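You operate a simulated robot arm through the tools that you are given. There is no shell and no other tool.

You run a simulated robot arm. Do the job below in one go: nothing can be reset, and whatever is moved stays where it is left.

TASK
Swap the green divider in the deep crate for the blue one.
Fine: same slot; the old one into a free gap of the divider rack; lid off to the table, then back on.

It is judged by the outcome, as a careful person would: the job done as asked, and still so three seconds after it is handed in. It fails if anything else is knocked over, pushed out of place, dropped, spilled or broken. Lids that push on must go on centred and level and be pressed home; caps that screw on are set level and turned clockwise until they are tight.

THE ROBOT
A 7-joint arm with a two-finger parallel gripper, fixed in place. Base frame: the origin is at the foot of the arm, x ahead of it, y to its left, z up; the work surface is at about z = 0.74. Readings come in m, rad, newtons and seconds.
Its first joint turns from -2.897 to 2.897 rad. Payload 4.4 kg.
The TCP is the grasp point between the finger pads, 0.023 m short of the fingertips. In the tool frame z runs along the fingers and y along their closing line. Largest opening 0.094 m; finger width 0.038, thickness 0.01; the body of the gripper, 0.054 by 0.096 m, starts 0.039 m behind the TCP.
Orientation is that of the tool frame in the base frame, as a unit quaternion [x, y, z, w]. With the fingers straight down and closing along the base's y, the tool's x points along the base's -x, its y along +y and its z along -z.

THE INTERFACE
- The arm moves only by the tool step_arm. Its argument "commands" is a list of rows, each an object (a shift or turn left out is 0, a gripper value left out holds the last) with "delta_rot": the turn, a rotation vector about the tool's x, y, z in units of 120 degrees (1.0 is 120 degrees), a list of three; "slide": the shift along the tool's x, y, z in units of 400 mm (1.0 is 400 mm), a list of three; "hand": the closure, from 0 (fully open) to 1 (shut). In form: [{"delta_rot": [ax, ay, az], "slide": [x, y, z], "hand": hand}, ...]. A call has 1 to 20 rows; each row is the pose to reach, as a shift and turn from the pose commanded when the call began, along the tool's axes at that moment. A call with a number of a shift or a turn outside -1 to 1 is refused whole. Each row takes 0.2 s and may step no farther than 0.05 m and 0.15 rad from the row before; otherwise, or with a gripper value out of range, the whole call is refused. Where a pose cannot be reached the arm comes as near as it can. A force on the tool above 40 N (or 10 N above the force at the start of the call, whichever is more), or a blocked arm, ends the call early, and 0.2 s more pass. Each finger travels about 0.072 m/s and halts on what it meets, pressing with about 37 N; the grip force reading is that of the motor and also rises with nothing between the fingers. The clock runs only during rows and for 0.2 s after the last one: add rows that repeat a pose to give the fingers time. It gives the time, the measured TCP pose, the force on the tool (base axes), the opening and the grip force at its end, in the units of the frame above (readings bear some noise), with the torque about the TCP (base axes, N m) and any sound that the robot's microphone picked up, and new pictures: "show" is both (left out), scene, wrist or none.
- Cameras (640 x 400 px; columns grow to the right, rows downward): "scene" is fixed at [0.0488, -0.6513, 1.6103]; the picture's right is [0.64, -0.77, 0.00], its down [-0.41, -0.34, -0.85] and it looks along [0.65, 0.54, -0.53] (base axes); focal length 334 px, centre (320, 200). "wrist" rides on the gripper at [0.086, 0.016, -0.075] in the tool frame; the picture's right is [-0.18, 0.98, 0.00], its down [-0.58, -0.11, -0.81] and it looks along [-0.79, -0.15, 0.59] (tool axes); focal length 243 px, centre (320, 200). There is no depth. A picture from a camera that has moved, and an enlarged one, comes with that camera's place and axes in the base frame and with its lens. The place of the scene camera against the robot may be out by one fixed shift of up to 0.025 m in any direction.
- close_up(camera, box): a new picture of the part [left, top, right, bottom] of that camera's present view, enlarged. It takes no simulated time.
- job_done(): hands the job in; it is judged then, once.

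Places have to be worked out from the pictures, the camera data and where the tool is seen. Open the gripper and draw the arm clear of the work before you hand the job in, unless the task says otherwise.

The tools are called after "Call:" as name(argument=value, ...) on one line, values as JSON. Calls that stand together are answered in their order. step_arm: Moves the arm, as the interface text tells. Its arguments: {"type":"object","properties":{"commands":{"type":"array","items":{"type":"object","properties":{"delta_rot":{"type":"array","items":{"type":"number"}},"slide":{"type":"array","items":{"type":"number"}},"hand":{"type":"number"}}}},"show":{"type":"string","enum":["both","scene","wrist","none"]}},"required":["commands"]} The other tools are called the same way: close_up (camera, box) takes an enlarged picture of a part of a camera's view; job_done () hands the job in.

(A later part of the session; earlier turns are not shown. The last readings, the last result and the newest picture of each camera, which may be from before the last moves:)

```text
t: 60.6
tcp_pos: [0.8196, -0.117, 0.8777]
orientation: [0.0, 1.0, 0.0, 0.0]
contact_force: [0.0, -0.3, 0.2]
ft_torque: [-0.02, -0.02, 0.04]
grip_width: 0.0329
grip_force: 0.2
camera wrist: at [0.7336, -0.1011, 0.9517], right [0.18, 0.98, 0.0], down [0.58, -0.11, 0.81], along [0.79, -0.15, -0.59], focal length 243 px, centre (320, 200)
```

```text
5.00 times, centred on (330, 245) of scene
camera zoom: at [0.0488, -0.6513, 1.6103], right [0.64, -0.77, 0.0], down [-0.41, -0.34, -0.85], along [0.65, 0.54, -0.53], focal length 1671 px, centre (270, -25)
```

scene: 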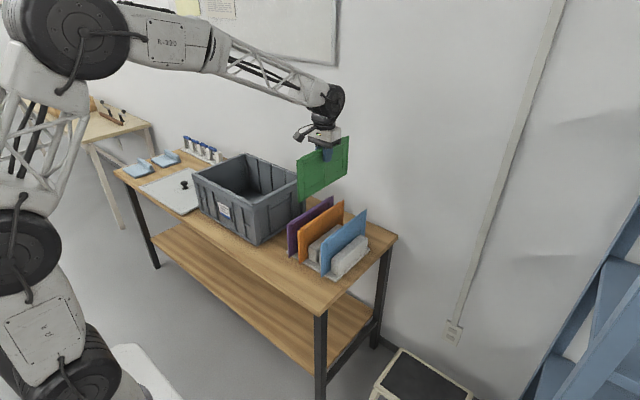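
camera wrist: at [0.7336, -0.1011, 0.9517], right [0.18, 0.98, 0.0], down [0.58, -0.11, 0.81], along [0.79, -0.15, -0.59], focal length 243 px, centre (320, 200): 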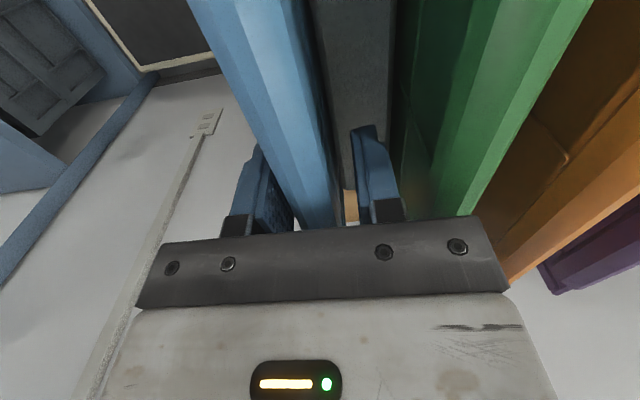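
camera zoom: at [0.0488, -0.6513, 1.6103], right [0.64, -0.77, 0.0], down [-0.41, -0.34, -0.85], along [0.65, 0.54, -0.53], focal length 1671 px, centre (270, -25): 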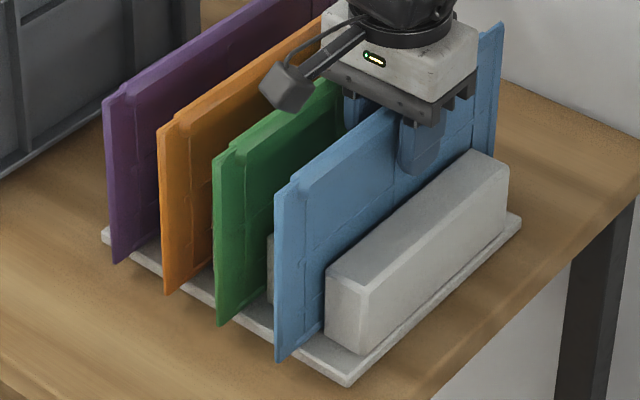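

Compared with the picture of the gripped green, blue is about 1.5 mm to the −y side. I correct that and close on it.

Call:
step_arm(commands=[{"slide": [0, -0.0037, 0], "hand": 0.65}, {"slide": [0, -0.0037, 0], "hand": 0.75}, {"slide": [0, -0.0037, 0], "hand": 0.82}, {"slide": [0, -0.0037, 0], "hand": 1.0}, {"slide": [0, -0.0037, 0], "hand": 1.0}, {"slide": [0, -0.0037, 0], "hand": 1.0}], show="none")

Call:
close_up(camera="wrist", box=[220, 60, 420, 240])

Call:
close_up(camera="scene", box=[290, 205, 370, 285])

```text
t: 62.0
tcp_pos: [0.8197, -0.1202, 0.8768]
orientation: [0.0, 1.0, 0.0, 0.0]
contact_force: [-0.5, 0.0, 0.1]
ft_torque: [0.06, -0.02, -0.03]
grip_width: 0.0154
grip_force: 37.2
```

```text
2.22 times, centred on (320, 150) of wrist
camera zoom: at [0.7335, -0.1026, 0.9519], right [0.18, 0.98, 0.0], down [0.58, -0.11, 0.81], along [0.79, -0.15, -0.59], focal length 539 px, centre (320, 311)
```

zoom: 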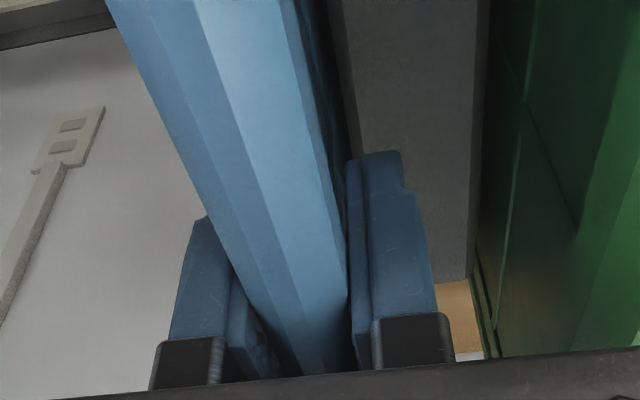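

```text
5.00 times, centred on (330, 245) of scene
camera zoom: at [0.0488, -0.6513, 1.6103], right [0.64, -0.77, 0.0], down [-0.41, -0.34, -0.85], along [0.65, 0.54, -0.53], focal length 1671 px, centre (270, -25)
```

zoom: 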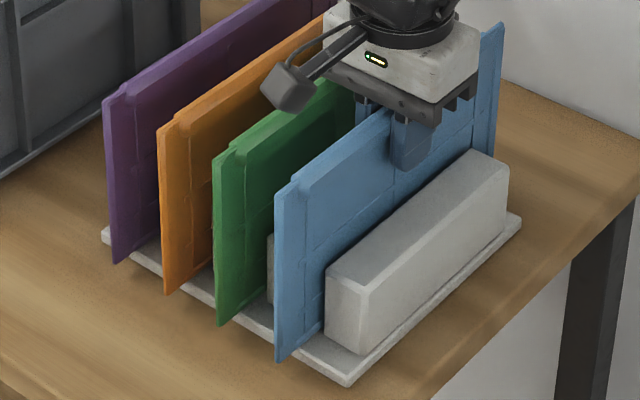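

Blue is held at 15.4 mm and nothing moved. I lift it slowly straight up out of the rack.

Call:
step_arm(commands=[{"slide": [0, 0, -0.02]}, {"slide": [0, 0, -0.045]}, {"slide": [0, 0, -0.08]}, {"slide": [0, 0, -0.12]}, {"slide": [0, 0, -0.17]}, {"slide": [0, 0, -0.23]}, {"slide": [0, 0, -0.3]}, {"slide": [0, 0, -0.38]}, {"slide": [0, 0, -0.47]}, {"slide": [0, 0, -0.57]}, {"slide": [0, 0, -0.6575]}, {"slide": [0, 0, -0.6575]}], show="both")

Call:
close_up(camera="scene", box=[290, 125, 410, 285])

```text
t: 64.6
tcp_pos: [0.8216, -0.1179, 1.1384]
orientation: [0.001, 1.0, 0.0, 0.0]
contact_force: [1.0, -0.8, -0.3]
ft_torque: [-0.01, 0.0, -0.01]
grip_width: 0.0156
grip_force: 36.9
camera wrist: at [0.7358, -0.1018, 1.2129], right [0.18, 0.98, 0.0], down [0.58, -0.11, 0.81], along [0.79, -0.15, -0.59], focal length 243 px, centre (320, 200)
```

scene: 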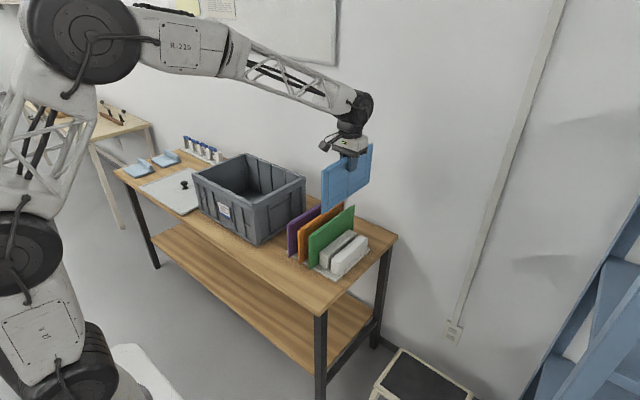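
wrist: 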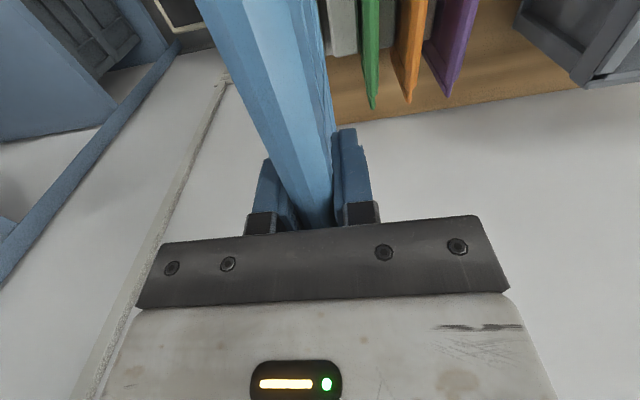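

```text
2.50 times, centred on (350, 205) of scene
camera zoom: at [0.0488, -0.6513, 1.6103], right [0.64, -0.77, 0.0], down [-0.41, -0.34, -0.85], along [0.65, 0.54, -0.53], focal length 835 px, centre (245, 188)
```

zoom: 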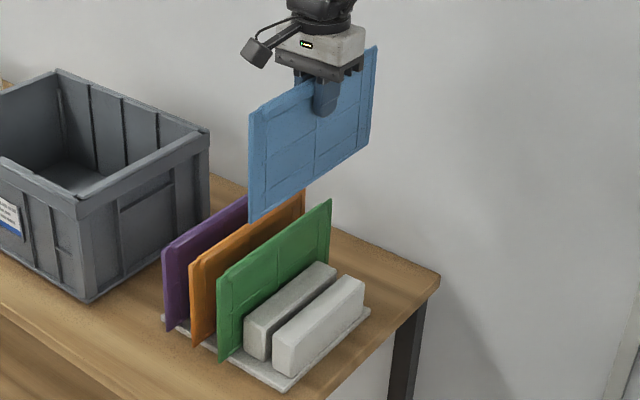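

Blue is clear of the rack and held like green was. I carry it at this height back towards the crate's middle slot.

Call:
step_arm(commands=[{"slide": [0.0025, 0.0975, 0]}, {"slide": [0.005, 0.195, 0]}, {"slide": [0.0075, 0.2925, 0]}, {"slide": [0.01, 0.39, 0]}, {"slide": [0.0125, 0.4875, 0]}, {"slide": [0.015, 0.585, 0]}, {"slide": [0.0175, 0.6825, 0]}, {"slide": [0.02, 0.78, 0]}, {"slide": [0.0225, 0.8775, 0]}, {"slide": [0.025, 0.975, 0]}, {"slide": [0.025, 0.975, 0]}], show="none")

Call:
step_arm(commands=[{"slide": [0.0083, 0.081, 0]}, {"slide": [0.0167, 0.162, 0]}, {"slide": [0.025, 0.2428, 0]}, {"slide": [0.025, 0.2428, 0]}], show="both")

Call:
close_up(camera="wrist", box=[220, 0, 480, 160])

Call:
close_up(camera="scene", box=[185, 90, 315, 250])

```text
t: 67.0
tcp_pos: [0.8063, 0.2722, 1.1438]
orientation: [0.0, 1.0, 0.0, 0.0]
contact_force: [-0.8, 0.0, -1.2]
ft_torque: [0.01, 0.03, -0.03]
grip_width: 0.0156
grip_force: 36.8
```

```text
t: 68.0
tcp_pos: [0.7982, 0.368, 1.1426]
orientation: [-0.001, 1.0, 0.0, 0.0]
contact_force: [-0.4, 1.2, -0.9]
ft_torque: [0.01, 0.04, 0.0]
grip_width: 0.0155
grip_force: 37.2
camera wrist: at [0.7122, 0.3856, 1.2173], right [0.18, 0.98, 0.0], down [0.58, -0.11, 0.81], along [0.79, -0.15, -0.59], focal length 243 px, centre (320, 200)
```

scene: 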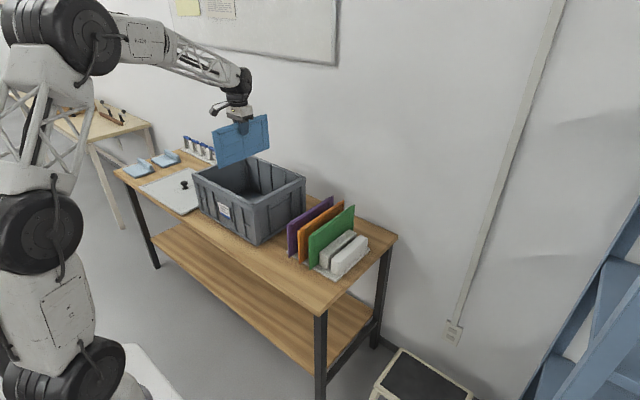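
wrist: 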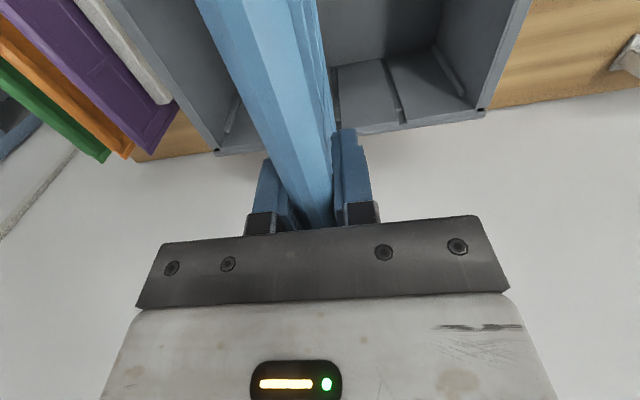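

```text
2.46 times, centred on (350, 80) of wrist
camera zoom: at [0.7122, 0.3856, 1.2173], right [0.18, 0.98, 0.0], down [0.58, -0.11, 0.81], along [0.79, -0.15, -0.59], focal length 597 px, centre (246, 495)
```

zoom: 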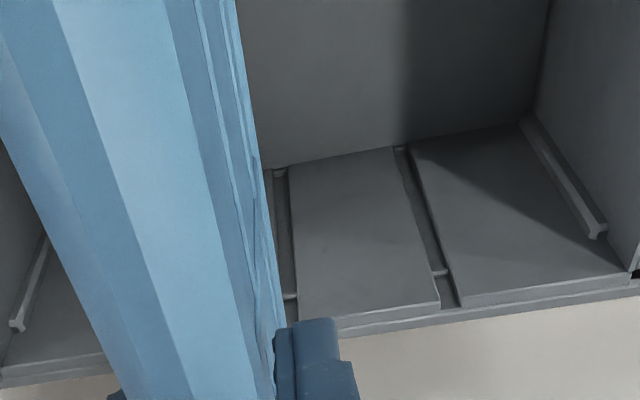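

```text
2.50 times, centred on (250, 170) of scene
camera zoom: at [0.0488, -0.6513, 1.6103], right [0.64, -0.77, 0.0], down [-0.41, -0.34, -0.85], along [0.65, 0.54, -0.53], focal length 835 px, centre (495, 275)
```

zoom: 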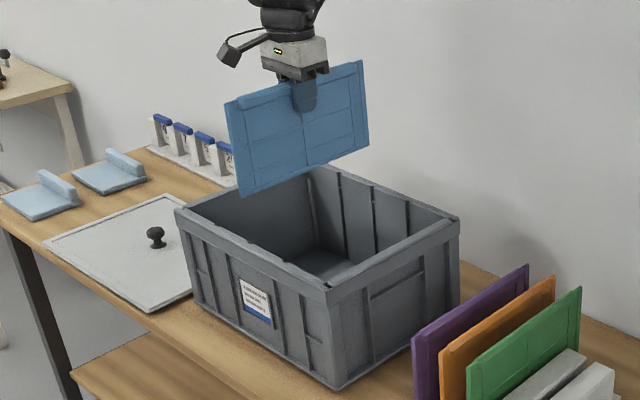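

I take the same scene crop as when green was lifted out, to compare the two panels' positions directly.

Call:
close_up(camera="scene", box=[190, 80, 310, 210])

```text
3.08 times, centred on (250, 145) of scene
camera zoom: at [0.0488, -0.6513, 1.6103], right [0.64, -0.77, 0.0], down [-0.41, -0.34, -0.85], along [0.65, 0.54, -0.53], focal length 1028 px, centre (535, 369)
```

zoom: 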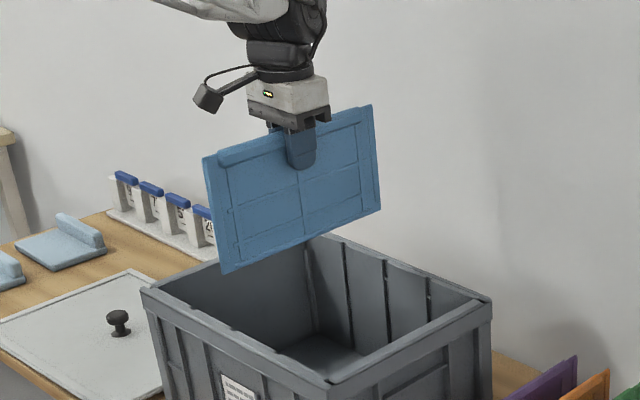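

Blue sits within a couple of millimetres of where green was at this point. I lower it until its bottom edge is just above the rim and check both ends against the slot.

Call:
step_arm(commands=[{"slide": [0, 0, 0.05]}, {"slide": [0, 0, 0.1]}, {"slide": [0, 0, 0.15]}, {"slide": [0, 0, 0.165]}, {"slide": [0, 0, 0.165]}], show="wrist")

Call:
close_up(camera="scene", box=[200, 150, 300, 220])

Call:
close_up(camera="scene", box=[210, 170, 250, 200])

Call:
close_up(camera="scene", box=[250, 150, 290, 180])

Call:
close_up(camera="wrist", box=[200, 0, 460, 220])

```text
t: 69.2
tcp_pos: [0.7977, 0.3678, 1.0747]
orientation: [0.0, 1.0, 0.0, 0.001]
contact_force: [0.3, -0.6, -0.8]
ft_torque: [-0.02, -0.02, -0.03]
grip_width: 0.0156
grip_force: 37.2
camera wrist: at [0.712, 0.3851, 1.1494], right [0.18, 0.98, 0.0], down [0.58, -0.11, 0.81], along [0.79, -0.15, -0.59], focal length 243 px, centre (320, 200)
```

wrist: 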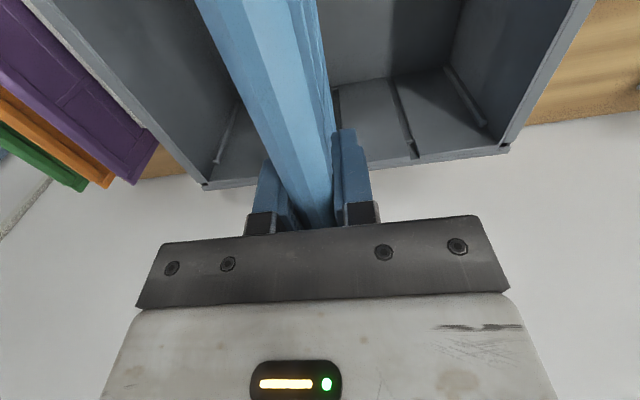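

```text
5.71 times, centred on (250, 185) of scene
camera zoom: at [0.0488, -0.6513, 1.6103], right [0.64, -0.77, 0.0], down [-0.41, -0.34, -0.85], along [0.65, 0.54, -0.53], focal length 1909 px, centre (720, 286)
```

zoom: 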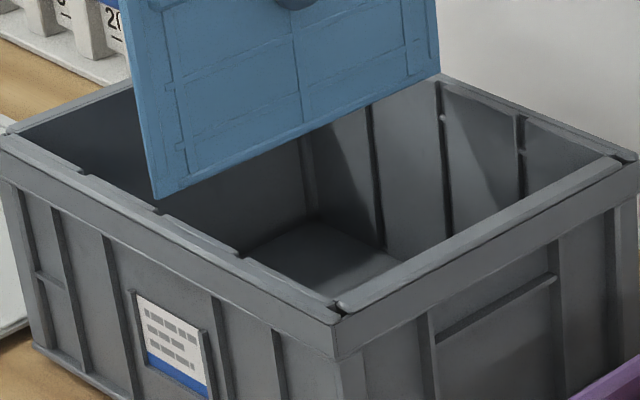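

```text
13.33 times, centred on (230, 185) of scene
camera zoom: at [0.0488, -0.6513, 1.6103], right [0.64, -0.77, 0.0], down [-0.41, -0.34, -0.85], along [0.65, 0.54, -0.53], focal length 4455 px, centre (1520, 400)
```

zoom: 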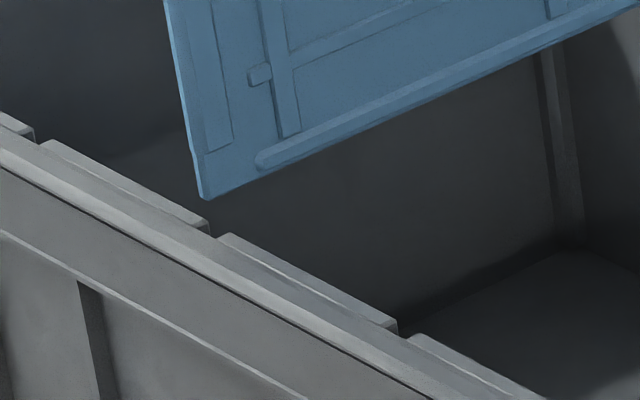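

```text
13.33 times, centred on (270, 165) of scene
camera zoom: at [0.0488, -0.6513, 1.6103], right [0.64, -0.77, 0.0], down [-0.41, -0.34, -0.85], along [0.65, 0.54, -0.53], focal length 4455 px, centre (987, 667)
```

zoom: 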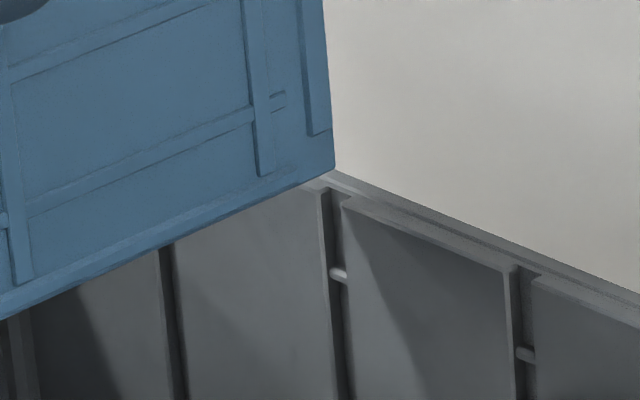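

```text
1.82 times, centred on (330, 110) of wrist
camera zoom: at [0.712, 0.3851, 1.1494], right [0.18, 0.98, 0.0], down [0.58, -0.11, 0.81], along [0.79, -0.15, -0.59], focal length 441 px, centre (302, 364)
```

zoom: 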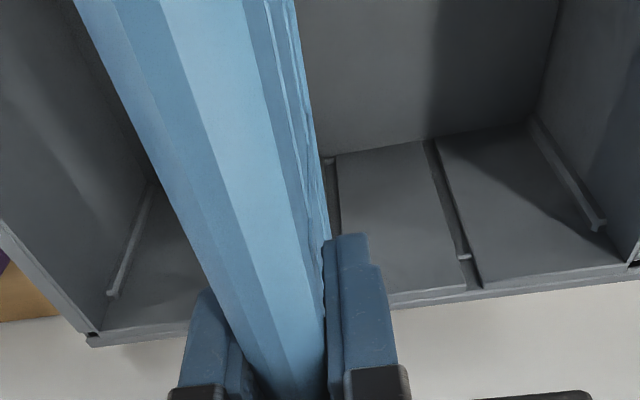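

The near lower corner looks lined up with the middle notch and the far corner with the middle groove. The fit seems tight, so I zoom in more on both ends.

Call:
close_up(camera="scene", box=[212, 176, 228, 188])

Call:
close_up(camera="scene", box=[262, 158, 278, 170])

Call:
close_up(camera="scene", box=[226, 182, 242, 194])

```text
16.00 times, centred on (220, 182) of scene
camera zoom: at [0.0488, -0.6513, 1.6103], right [0.64, -0.77, 0.0], down [-0.41, -0.34, -0.85], along [0.65, 0.54, -0.53], focal length 5346 px, centre (1920, 488)
```

zoom: 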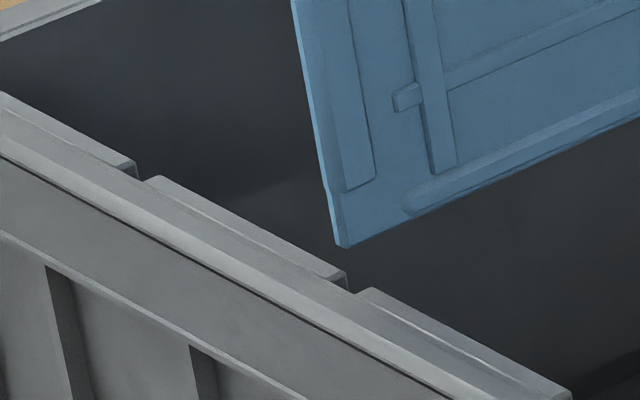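

```text
16.00 times, centred on (270, 164) of scene
camera zoom: at [0.0488, -0.6513, 1.6103], right [0.64, -0.77, 0.0], down [-0.41, -0.34, -0.85], along [0.65, 0.54, -0.53], focal length 5346 px, centre (1120, 776)
```

zoom: 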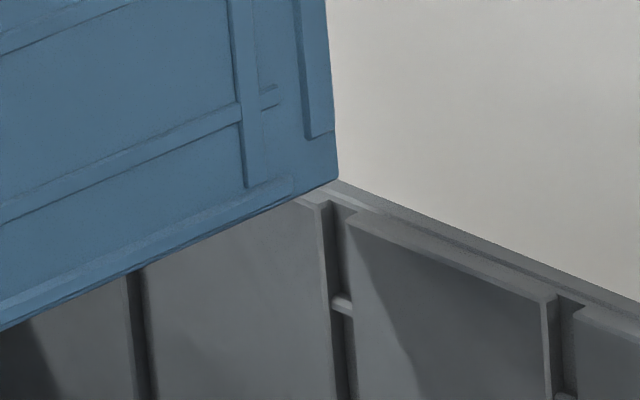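

```text
16.00 times, centred on (234, 188) of scene
camera zoom: at [0.0488, -0.6513, 1.6103], right [0.64, -0.77, 0.0], down [-0.41, -0.34, -0.85], along [0.65, 0.54, -0.53], focal length 5346 px, centre (1696, 392)
```

zoom: 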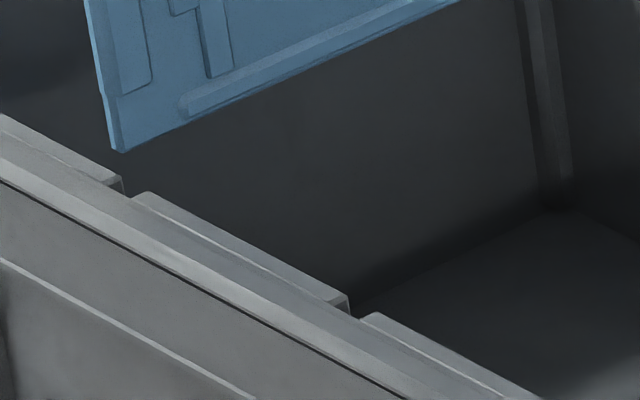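

Both ends look close to their grooves, but the perspective makes the last few millimetres hard to judge. I lower in small steps to the rim level, watching the force, and look again.

Call:
step_arm(commands=[{"slide": [0, 0, 0.01]}, {"slide": [0, 0, 0.0175]}, {"slide": [0, 0, 0.0175]}], show="none")

Call:
close_up(camera="scene", box=[212, 178, 228, 190])

Call:
close_up(camera="scene", box=[262, 158, 278, 170])

```text
t: 70.0
tcp_pos: [0.7979, 0.3677, 1.0675]
orientation: [0.0, 1.0, 0.0, 0.0]
contact_force: [0.1, -0.6, -0.6]
ft_torque: [0.02, -0.02, -0.03]
grip_width: 0.0156
grip_force: 37.2
```

```text
16.00 times, centred on (220, 184) of scene
camera zoom: at [0.0488, -0.6513, 1.6103], right [0.64, -0.77, 0.0], down [-0.41, -0.34, -0.85], along [0.65, 0.54, -0.53], focal length 5346 px, centre (1920, 456)
```

zoom: 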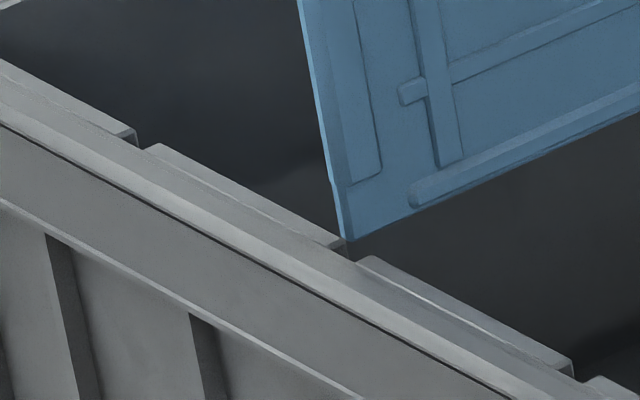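

```text
16.00 times, centred on (270, 164) of scene
camera zoom: at [0.0488, -0.6513, 1.6103], right [0.64, -0.77, 0.0], down [-0.41, -0.34, -0.85], along [0.65, 0.54, -0.53], focal length 5346 px, centre (1120, 776)
```

zoom: 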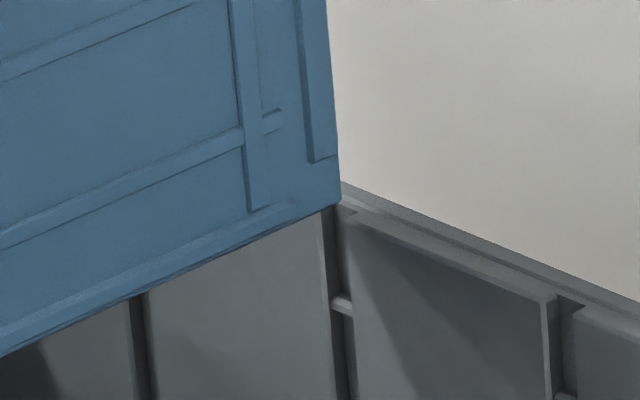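

No contact yet. Both ends suggest blue is about 1–2 mm towards +y in the notch, so I shift 1.2 mm in −y and lower another 6 mm in small steps.

Call:
step_arm(commands=[{"slide": [0, -0.003, 0]}, {"slide": [0, -0.003, 0.0075]}, {"slide": [0, -0.003, 0.015]}, {"slide": [0, -0.003, 0.015]}], show="none")

Call:
close_up(camera="scene", box=[212, 178, 228, 190])

Call:
close_up(camera="scene", box=[262, 158, 278, 170])

```text
t: 71.0
tcp_pos: [0.7984, 0.3668, 1.0613]
orientation: [0.0, 1.0, 0.0, 0.0]
contact_force: [-0.4, 0.2, -1.2]
ft_torque: [0.05, 0.0, 0.01]
grip_width: 0.0153
grip_force: 37.0
```

```text
16.00 times, centred on (220, 184) of scene
camera zoom: at [0.0488, -0.6513, 1.6103], right [0.64, -0.77, 0.0], down [-0.41, -0.34, -0.85], along [0.65, 0.54, -0.53], focal length 5346 px, centre (1920, 456)
```

zoom: 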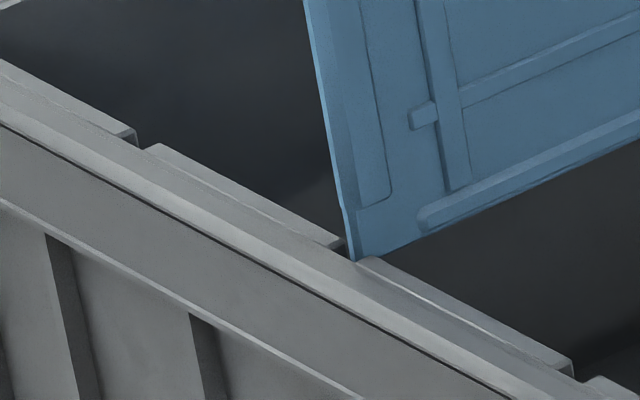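

```text
16.00 times, centred on (270, 164) of scene
camera zoom: at [0.0488, -0.6513, 1.6103], right [0.64, -0.77, 0.0], down [-0.41, -0.34, -0.85], along [0.65, 0.54, -0.53], focal length 5346 px, centre (1120, 776)
```

zoom: 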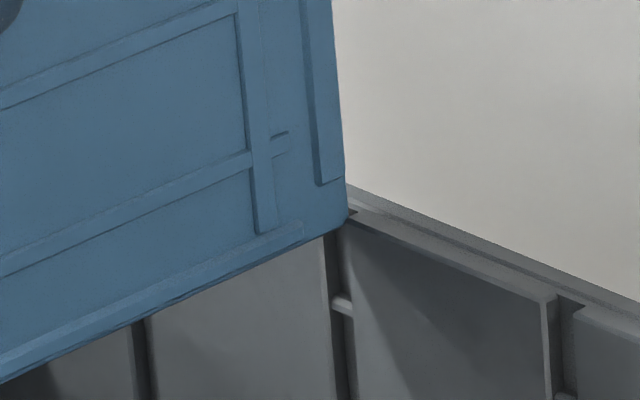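

The near end is entering its notch and the far end its groove with no contact force. I lower another 2 cm.

Call:
step_arm(commands=[{"slide": [0, 0, 0.01]}, {"slide": [0, 0, 0.02]}, {"slide": [0, 0, 0.03]}, {"slide": [0, 0, 0.04]}, {"slide": [0, 0, 0.05]}, {"slide": [0, 0, 0.05]}], show="none")

Call:
close_up(camera="scene", box=[212, 178, 228, 190])

Call:
close_up(camera="scene", box=[262, 158, 278, 170])

```text
t: 72.4
tcp_pos: [0.798, 0.3668, 1.0397]
orientation: [0.0, 1.0, 0.0, -0.001]
contact_force: [-0.5, -0.6, -0.8]
ft_torque: [-0.02, 0.0, 0.02]
grip_width: 0.0153
grip_force: 37.2
```

```text
16.00 times, centred on (220, 184) of scene
camera zoom: at [0.0488, -0.6513, 1.6103], right [0.64, -0.77, 0.0], down [-0.41, -0.34, -0.85], along [0.65, 0.54, -0.53], focal length 5346 px, centre (1920, 456)
```

zoom: 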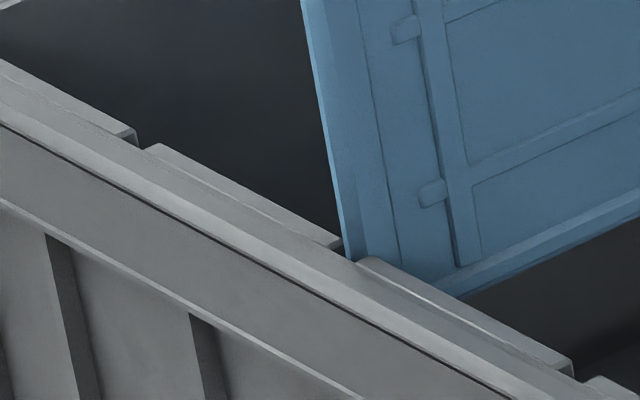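

```text
16.00 times, centred on (270, 164) of scene
camera zoom: at [0.0488, -0.6513, 1.6103], right [0.64, -0.77, 0.0], down [-0.41, -0.34, -0.85], along [0.65, 0.54, -0.53], focal length 5346 px, centre (1120, 776)
```

zoom: 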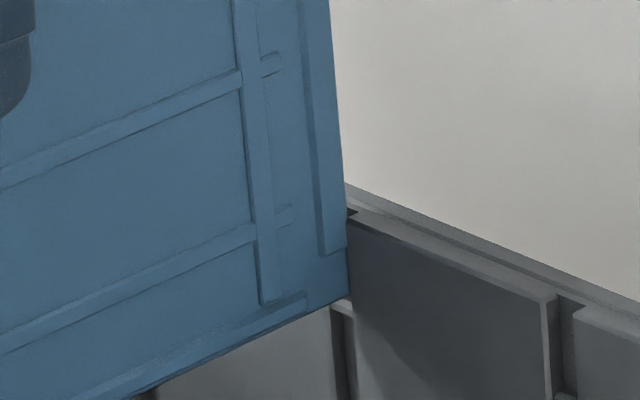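

It is sliding into both grooves freely. There is a small ledge-like mark across each groove about 3 cm down, so I continue carefully past that level.

Call:
step_arm(commands=[{"slide": [0, 0, 0.0075]}, {"slide": [0, 0, 0.015]}, {"slide": [0, 0, 0.0225]}, {"slide": [0, 0, 0.03]}, {"slide": [0, 0, 0.0375]}, {"slide": [0, 0, 0.0375]}], show="none")

Call:
close_up(camera="scene", box=[262, 158, 278, 170])

```text
t: 73.8
tcp_pos: [0.7984, 0.3665, 1.0242]
orientation: [-0.001, 1.0, 0.0, 0.0]
contact_force: [-0.9, 1.1, -0.7]
ft_torque: [0.06, 0.0, 0.02]
grip_width: 0.0154
grip_force: 37.2
```

```text
16.00 times, centred on (270, 164) of scene
camera zoom: at [0.0488, -0.6513, 1.6103], right [0.64, -0.77, 0.0], down [-0.41, -0.34, -0.85], along [0.65, 0.54, -0.53], focal length 5346 px, centre (1120, 776)
```

zoom: 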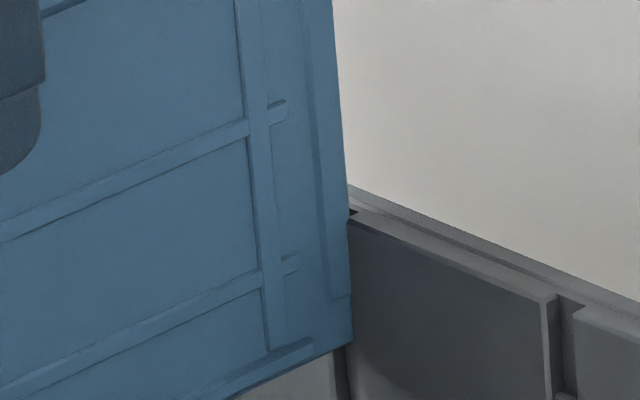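

Still free. I continue lowering to just above the seated height, at z about 0.895.

Call:
step_arm(commands=[{"slide": [0, 0, 0.025]}, {"slide": [0, 0, 0.05]}, {"slide": [0, 0, 0.075]}, {"slide": [0, 0, 0.1]}, {"slide": [0, 0, 0.125]}, {"slide": [0, 0, 0.15]}, {"slide": [0, 0, 0.175]}, {"slide": [0, 0, 0.2]}, {"slide": [0, 0, 0.225]}, {"slide": [0, 0, 0.25]}, {"slide": [0, 0, 0.275]}, {"slide": [0, 0, 0.3]}, {"slide": [0, 0, 0.32]}, {"slide": [0, 0, 0.32]}], show="wrist")

Call:
close_up(camera="scene", box=[185, 145, 315, 245])

```text
t: 76.8
tcp_pos: [0.7993, 0.3683, 0.8964]
orientation: [0.0, 1.0, 0.0, 0.0]
contact_force: [0.6, -0.3, -1.0]
ft_torque: [0.03, 0.01, 0.0]
grip_width: 0.0156
grip_force: 37.0
camera wrist: at [0.7134, 0.3845, 0.9712], right [0.18, 0.98, 0.0], down [0.58, -0.11, 0.81], along [0.79, -0.15, -0.59], focal length 243 px, centre (320, 200)
```

wrist: 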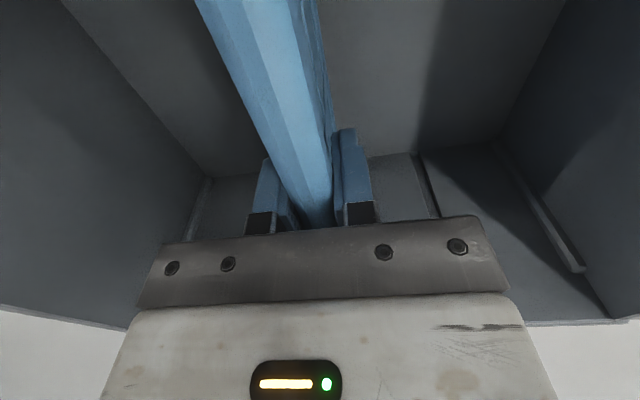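

```text
4.00 times, centred on (250, 195) of scene
camera zoom: at [0.0488, -0.6513, 1.6103], right [0.64, -0.77, 0.0], down [-0.41, -0.34, -0.85], along [0.65, 0.54, -0.53], focal length 1336 px, centre (600, 220)
```

zoom: 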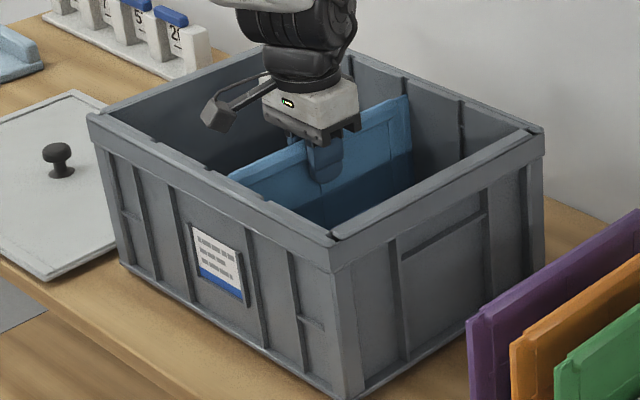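

Blue is nearly down with no resistance. I lower the last bit in 2 mm steps until it seats.

Call:
step_arm(commands=[{"slide": [0, 0, 0.01]}, {"slide": [0, 0, 0.02]}, {"slide": [0, 0, 0.03]}, {"slide": [0, 0, 0.03]}], show="none")

Call:
step_arm(commands=[{"slide": [0, 0, 0.005]}, {"slide": [0, 0, 0.01]}, {"slide": [0, 0, 0.01]}], show="none")

```text
t: 77.8
tcp_pos: [0.7988, 0.368, 0.8837]
orientation: [0.0, 1.0, 0.0, 0.001]
contact_force: [0.6, 0.1, -1.4]
ft_torque: [-0.01, -0.02, 0.02]
grip_width: 0.0158
grip_force: 36.8
```

```text
t: 78.6
tcp_pos: [0.8, 0.3673, 0.8805]
orientation: [0.001, 1.0, -0.001, -0.001]
contact_force: [0.8, -1.0, -0.9]
ft_torque: [0.0, 0.02, 0.01]
grip_width: 0.0155
grip_force: 37.4
```

Not seated yet at z 0.8805. I go on in 2 mm steps.

Call:
step_arm(commands=[{"slide": [0, 0, 0.005]}, {"slide": [0, 0, 0.005]}], show="none")

Call:
step_arm(commands=[{"slide": [0, 0, 0.005]}, {"slide": [0, 0, 0.005]}], show="none")

Call:
close_up(camera="scene", box=[185, 145, 315, 245])

```text
t: 79.2
tcp_pos: [0.8005, 0.3675, 0.8781]
orientation: [0.0, 1.0, -0.001, 0.0]
contact_force: [0.8, 1.1, 2.5]
ft_torque: [-0.03, 0.5, 0.01]
grip_width: 0.0157
grip_force: 36.9
```

```text
t: 79.8
tcp_pos: [0.7994, 0.3692, 0.8776]
orientation: [0.0, 1.0, 0.001, 0.001]
contact_force: [-6.2, -0.9, 26.3]
ft_torque: [-0.02, -0.1, 0.0]
grip_width: 0.0159
grip_force: 37.0
```

```text
4.00 times, centred on (250, 195) of scene
camera zoom: at [0.0488, -0.6513, 1.6103], right [0.64, -0.77, 0.0], down [-0.41, -0.34, -0.85], along [0.65, 0.54, -0.53], focal length 1336 px, centre (600, 220)
```

zoom: 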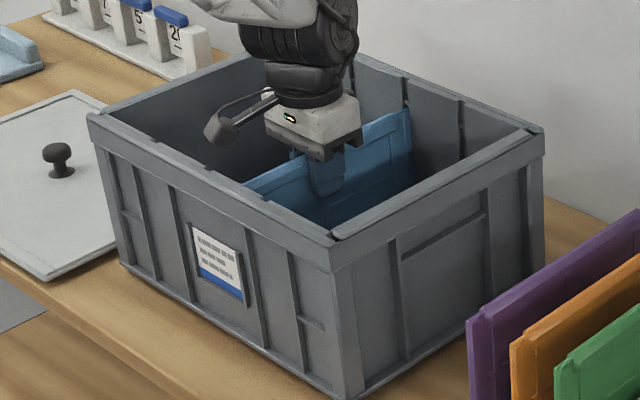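

Blue bottomed out at z 0.878, the same height green had, and it matches green's old position in the picture. I relax the push and open the fingers.

Call:
step_arm(commands=[{"slide": [0, 0, -0.006], "hand": 1.0}, {"slide": [0, 0, -0.006], "hand": 1.0}, {"slide": [0, 0, -0.006], "hand": 0.8}, {"slide": [0, 0, -0.006], "hand": 0.65}, {"slide": [0, 0, -0.006], "hand": 0.5}, {"slide": [0, 0, -0.006], "hand": 0.5}], show="wrist")

Call:
close_up(camera="scene", box=[185, 145, 315, 245])

```text
t: 81.2
tcp_pos: [0.7992, 0.369, 0.8798]
orientation: [0.0, 1.0, 0.0, 0.001]
contact_force: [-0.1, -0.1, 0.2]
ft_torque: [0.03, 0.02, -0.01]
grip_width: 0.0466
grip_force: 0.1
camera wrist: at [0.7131, 0.3847, 0.9544], right [0.18, 0.98, 0.0], down [0.58, -0.11, 0.81], along [0.79, -0.15, -0.59], focal length 243 px, centre (320, 200)
```

wrist: 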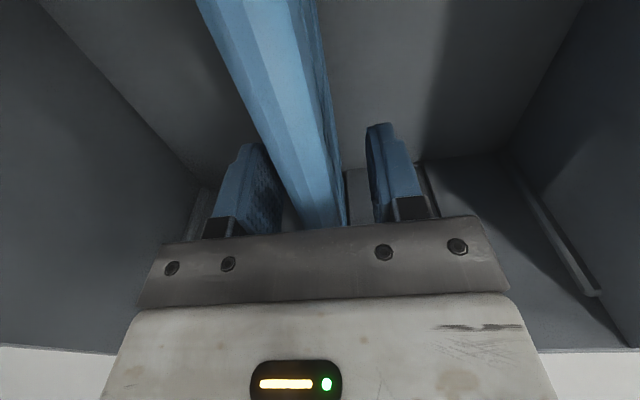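

```text
4.00 times, centred on (250, 195) of scene
camera zoom: at [0.0488, -0.6513, 1.6103], right [0.64, -0.77, 0.0], down [-0.41, -0.34, -0.85], along [0.65, 0.54, -0.53], focal length 1336 px, centre (600, 220)
```

zoom: 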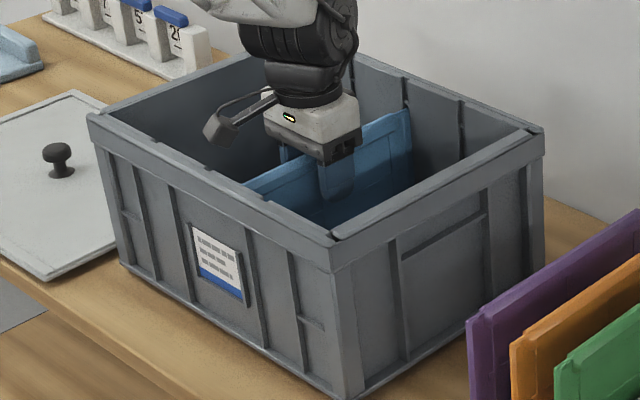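

Blue is released. I rise straight out and go to the earlier viewpoint to compare with the picture taken when green was in the slot.

Call:
step_arm(commands=[{"slide": [0, 0, -0.04]}, {"slide": [0, 0, -0.1]}, {"slide": [0, 0, -0.2]}, {"slide": [0, 0, -0.32]}, {"slide": [0, 0, -0.44]}, {"slide": [0, 0, -0.56]}, {"slide": [0, 0, -0.68]}, {"slide": [0, 0, -0.7625]}, {"slide": [0.11, 0.0175, -0.7625]}, {"slide": [0.22, 0.035, -0.7625]}, {"slide": [0.33, 0.0525, -0.7625]}, {"slide": [0.44, 0.07, -0.7625]}, {"slide": [0.44, 0.07, -0.7625]}], show="both")

Call:
close_up(camera="wrist", box=[160, 0, 480, 200])

Call:
close_up(camera="scene", box=[185, 145, 315, 245])

Call:
close_up(camera="wrist", box=[270, 110, 400, 200])

Call:
close_up(camera="wrist", box=[270, 30, 400, 110])

```text
t: 84.0
tcp_pos: [0.6239, 0.3939, 1.1826]
orientation: [0.001, 1.0, 0.0, 0.0]
contact_force: [0.0, -0.2, 0.2]
ft_torque: [0.02, -0.01, -0.01]
grip_width: 0.0468
grip_force: 0.0
camera wrist: at [0.5379, 0.4109, 1.2573], right [0.18, 0.98, 0.0], down [0.58, -0.11, 0.81], along [0.79, -0.15, -0.59], focal length 243 px, centre (320, 200)
```

scene: 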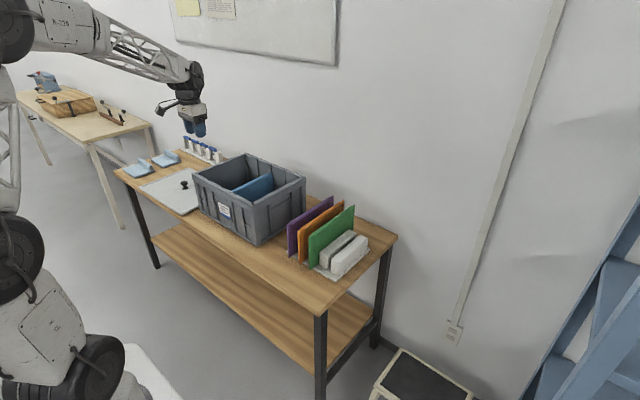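
wrist: 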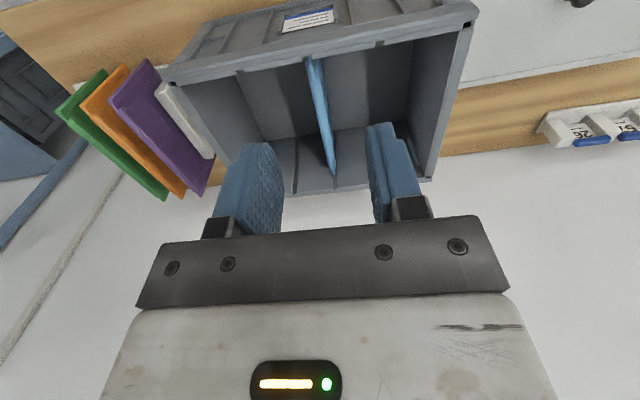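

```text
2.00 times, centred on (320, 100) of wrist
camera zoom: at [0.5379, 0.4109, 1.2573], right [0.18, 0.98, 0.0], down [0.58, -0.11, 0.81], along [0.79, -0.15, -0.59], focal length 485 px, centre (320, 400)
```

zoom: 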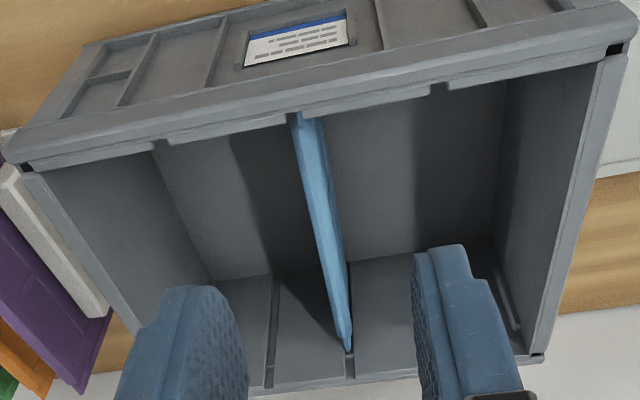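

```text
4.00 times, centred on (250, 195) of scene
camera zoom: at [0.0488, -0.6513, 1.6103], right [0.64, -0.77, 0.0], down [-0.41, -0.34, -0.85], along [0.65, 0.54, -0.53], focal length 1336 px, centre (600, 220)
```

zoom: 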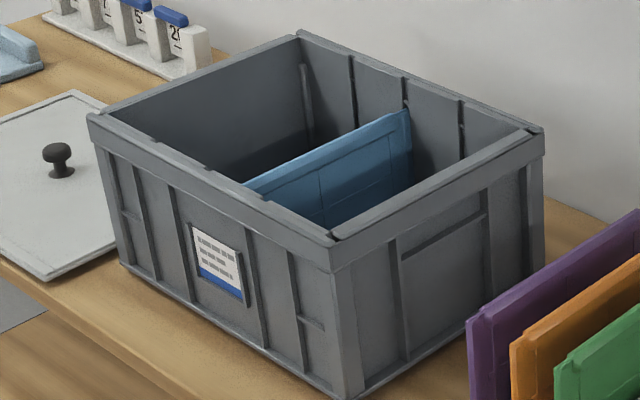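

```text
4.44 times, centred on (335, 155) of wrist
camera zoom: at [0.5379, 0.4109, 1.2573], right [0.18, 0.98, 0.0], down [0.58, -0.11, 0.81], along [0.79, -0.15, -0.59], focal length 1078 px, centre (253, 400)
```

zoom: 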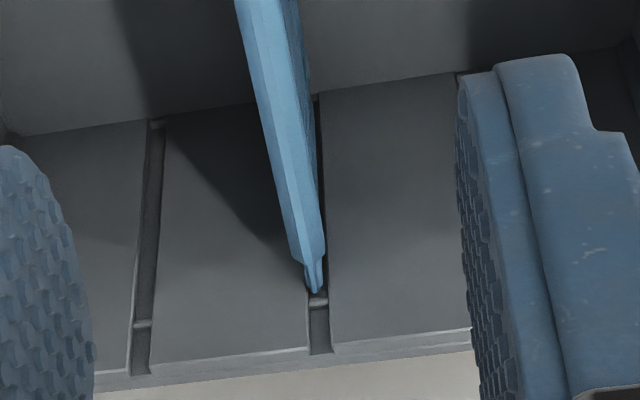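

```text
4.92 times, centred on (335, 70) of wrist
camera zoom: at [0.5379, 0.4109, 1.2573], right [0.18, 0.98, 0.0], down [0.58, -0.11, 0.81], along [0.79, -0.15, -0.59], focal length 1194 px, centre (246, 840)
```

zoom: 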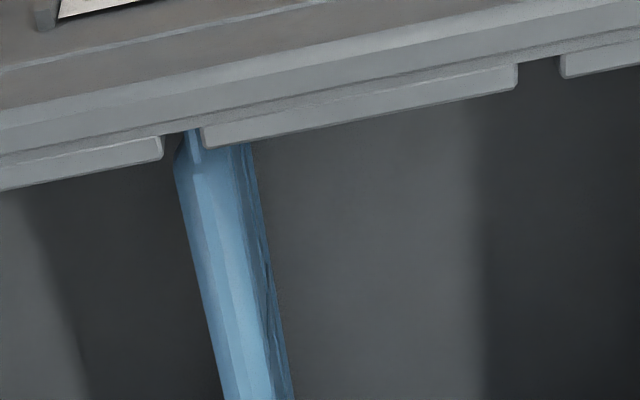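

Blue sits exactly as green did, with both tongues in the middle slot, and the crate has not moved. Now I go back for the lid: turn to 45° again and hover over its knob with the hand fully open.

Call:
step_arm(commands=[{"slide": [-0.0272, 0.1094, 0.0], "delta_rot": [0, 0, -0.0417], "hand": 0.0}, {"slide": [-0.0544, 0.2189, 0.0], "delta_rot": [0, 0, -0.0833], "hand": 0.0}, {"slide": [-0.0817, 0.3283, 0.0], "delta_rot": [0, 0, -0.125], "hand": 0.0}, {"slide": [-0.1089, 0.4378, 0.0], "delta_rot": [0, 0, -0.1667], "hand": 0.0}, {"slide": [-0.1361, 0.5472, 0.0], "delta_rot": [0, 0, -0.2083], "hand": 0.0}, {"slide": [-0.1633, 0.6567, 0.0], "delta_rot": [0, 0, -0.25], "hand": 0.0}, {"slide": [-0.1906, 0.7661, 0.0], "delta_rot": [0, 0, -0.2917], "hand": 0.0}, {"slide": [-0.2178, 0.8756, 0.0], "delta_rot": [0, 0, -0.3333], "hand": 0.0}, {"slide": [-0.245, 0.985, 0.05], "delta_rot": [0, 0, -0.375], "hand": 0.0}, {"slide": [-0.245, 0.985, 0.15], "delta_rot": [0, 0, -0.375], "hand": 0.0}, {"slide": [-0.245, 0.985, 0.25], "delta_rot": [0, 0, -0.375], "hand": 0.0}, {"slide": [-0.245, 0.985, 0.35], "delta_rot": [0, 0, -0.375], "hand": 0.0}, {"slide": [-0.245, 0.985, 0.45], "delta_rot": [0, 0, -0.375], "hand": 0.0}, {"slide": [-0.245, 0.985, 0.55], "delta_rot": [0, 0, -0.375], "hand": 0.0}, {"slide": [-0.245, 0.985, 0.65], "delta_rot": [0, 0, -0.375], "hand": 0.0}, {"slide": [-0.245, 0.985, 0.75], "delta_rot": [0, 0, -0.375], "hand": 0.0}, {"slide": [-0.245, 0.985, 0.75], "delta_rot": [0, 0, -0.375], "hand": 0.0}], show="both")

```text
t: 87.6
tcp_pos: [0.7229, 0.7885, 0.8832]
orientation: [-0.382, 0.924, 0.0, -0.001]
contact_force: [-0.1, -0.6, 0.0]
ft_torque: [0.01, 0.01, -0.02]
grip_width: 0.0941
grip_force: 0.0
camera wrist: at [0.6506, 0.7397, 0.9579], right [-0.56, 0.83, 0.0], down [0.49, 0.33, 0.81], along [0.67, 0.46, -0.59], focal length 243 px, centre (320, 200)
```

scene: 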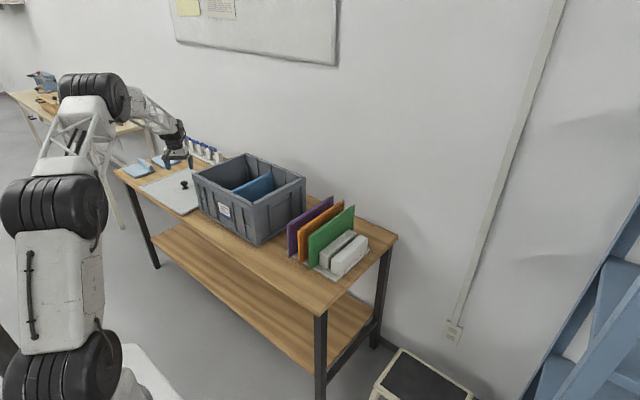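
wrist: 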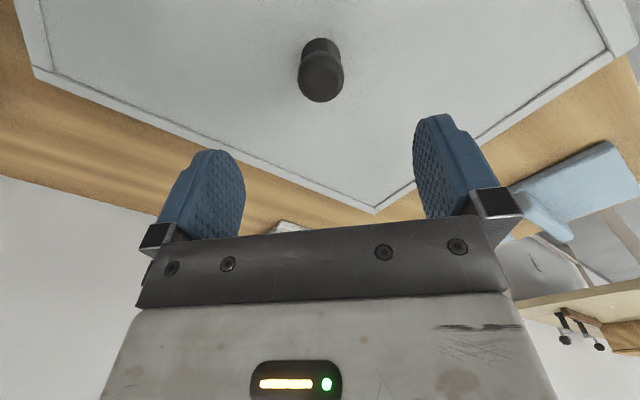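

The knob is in line (column 321). I descend to the re-grasp height.

Call:
step_arm(commands=[{"slide": [0, 0, 0.06]}, {"slide": [0, 0, 0.12]}, {"slide": [0, 0, 0.17]}, {"slide": [0, 0, 0.21]}, {"slide": [0, 0, 0.2375]}, {"slide": [0, 0, 0.2375]}], show="wrist")

```text
t: 89.0
tcp_pos: [0.721, 0.7911, 0.7892]
orientation: [-0.382, 0.924, 0.0, 0.0]
contact_force: [-0.5, -0.6, 0.1]
ft_torque: [-0.02, -0.02, -0.03]
grip_width: 0.094
grip_force: 0.2
camera wrist: at [0.6485, 0.7413, 0.8646], right [-0.56, 0.83, 0.0], down [0.49, 0.33, 0.81], along [0.67, 0.46, -0.59], focal length 243 px, centre (320, 200)
```

wrist: 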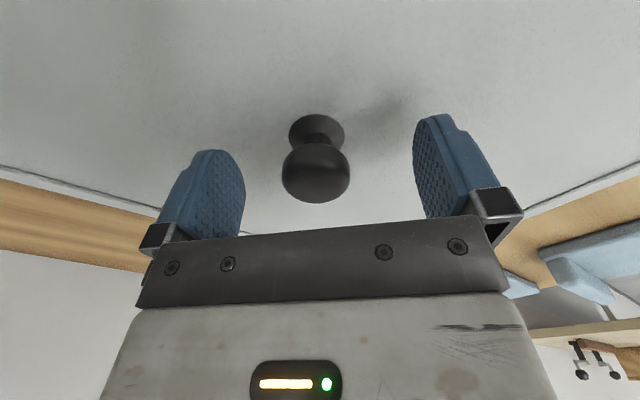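

The knob is about 2 mm to the −y side and the hand about 2 mm high compared with the first grasp. I correct that and close.

Call:
step_arm(commands=[{"slide": [0.0015, -0.0047, 0.005]}, {"slide": [0.0015, -0.0047, 0.005]}, {"slide": [0.0015, -0.0047, 0.005]}], show="wrist")

```text
t: 89.8
tcp_pos: [0.7212, 0.7873, 0.7875]
orientation: [-0.383, 0.924, 0.001, 0.0]
contact_force: [0.7, 0.5, -0.8]
ft_torque: [0.01, 0.02, 0.0]
grip_width: 0.0937
grip_force: 0.0
camera wrist: at [0.6498, 0.7391, 0.8626], right [-0.56, 0.83, 0.0], down [0.49, 0.33, 0.81], along [0.67, 0.46, -0.59], focal length 243 px, centre (320, 200)
```

wrist: 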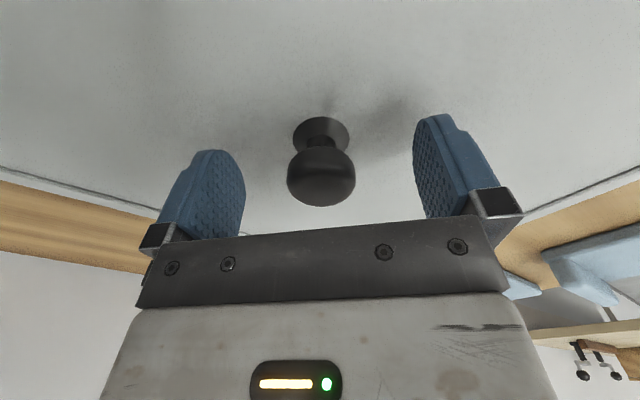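

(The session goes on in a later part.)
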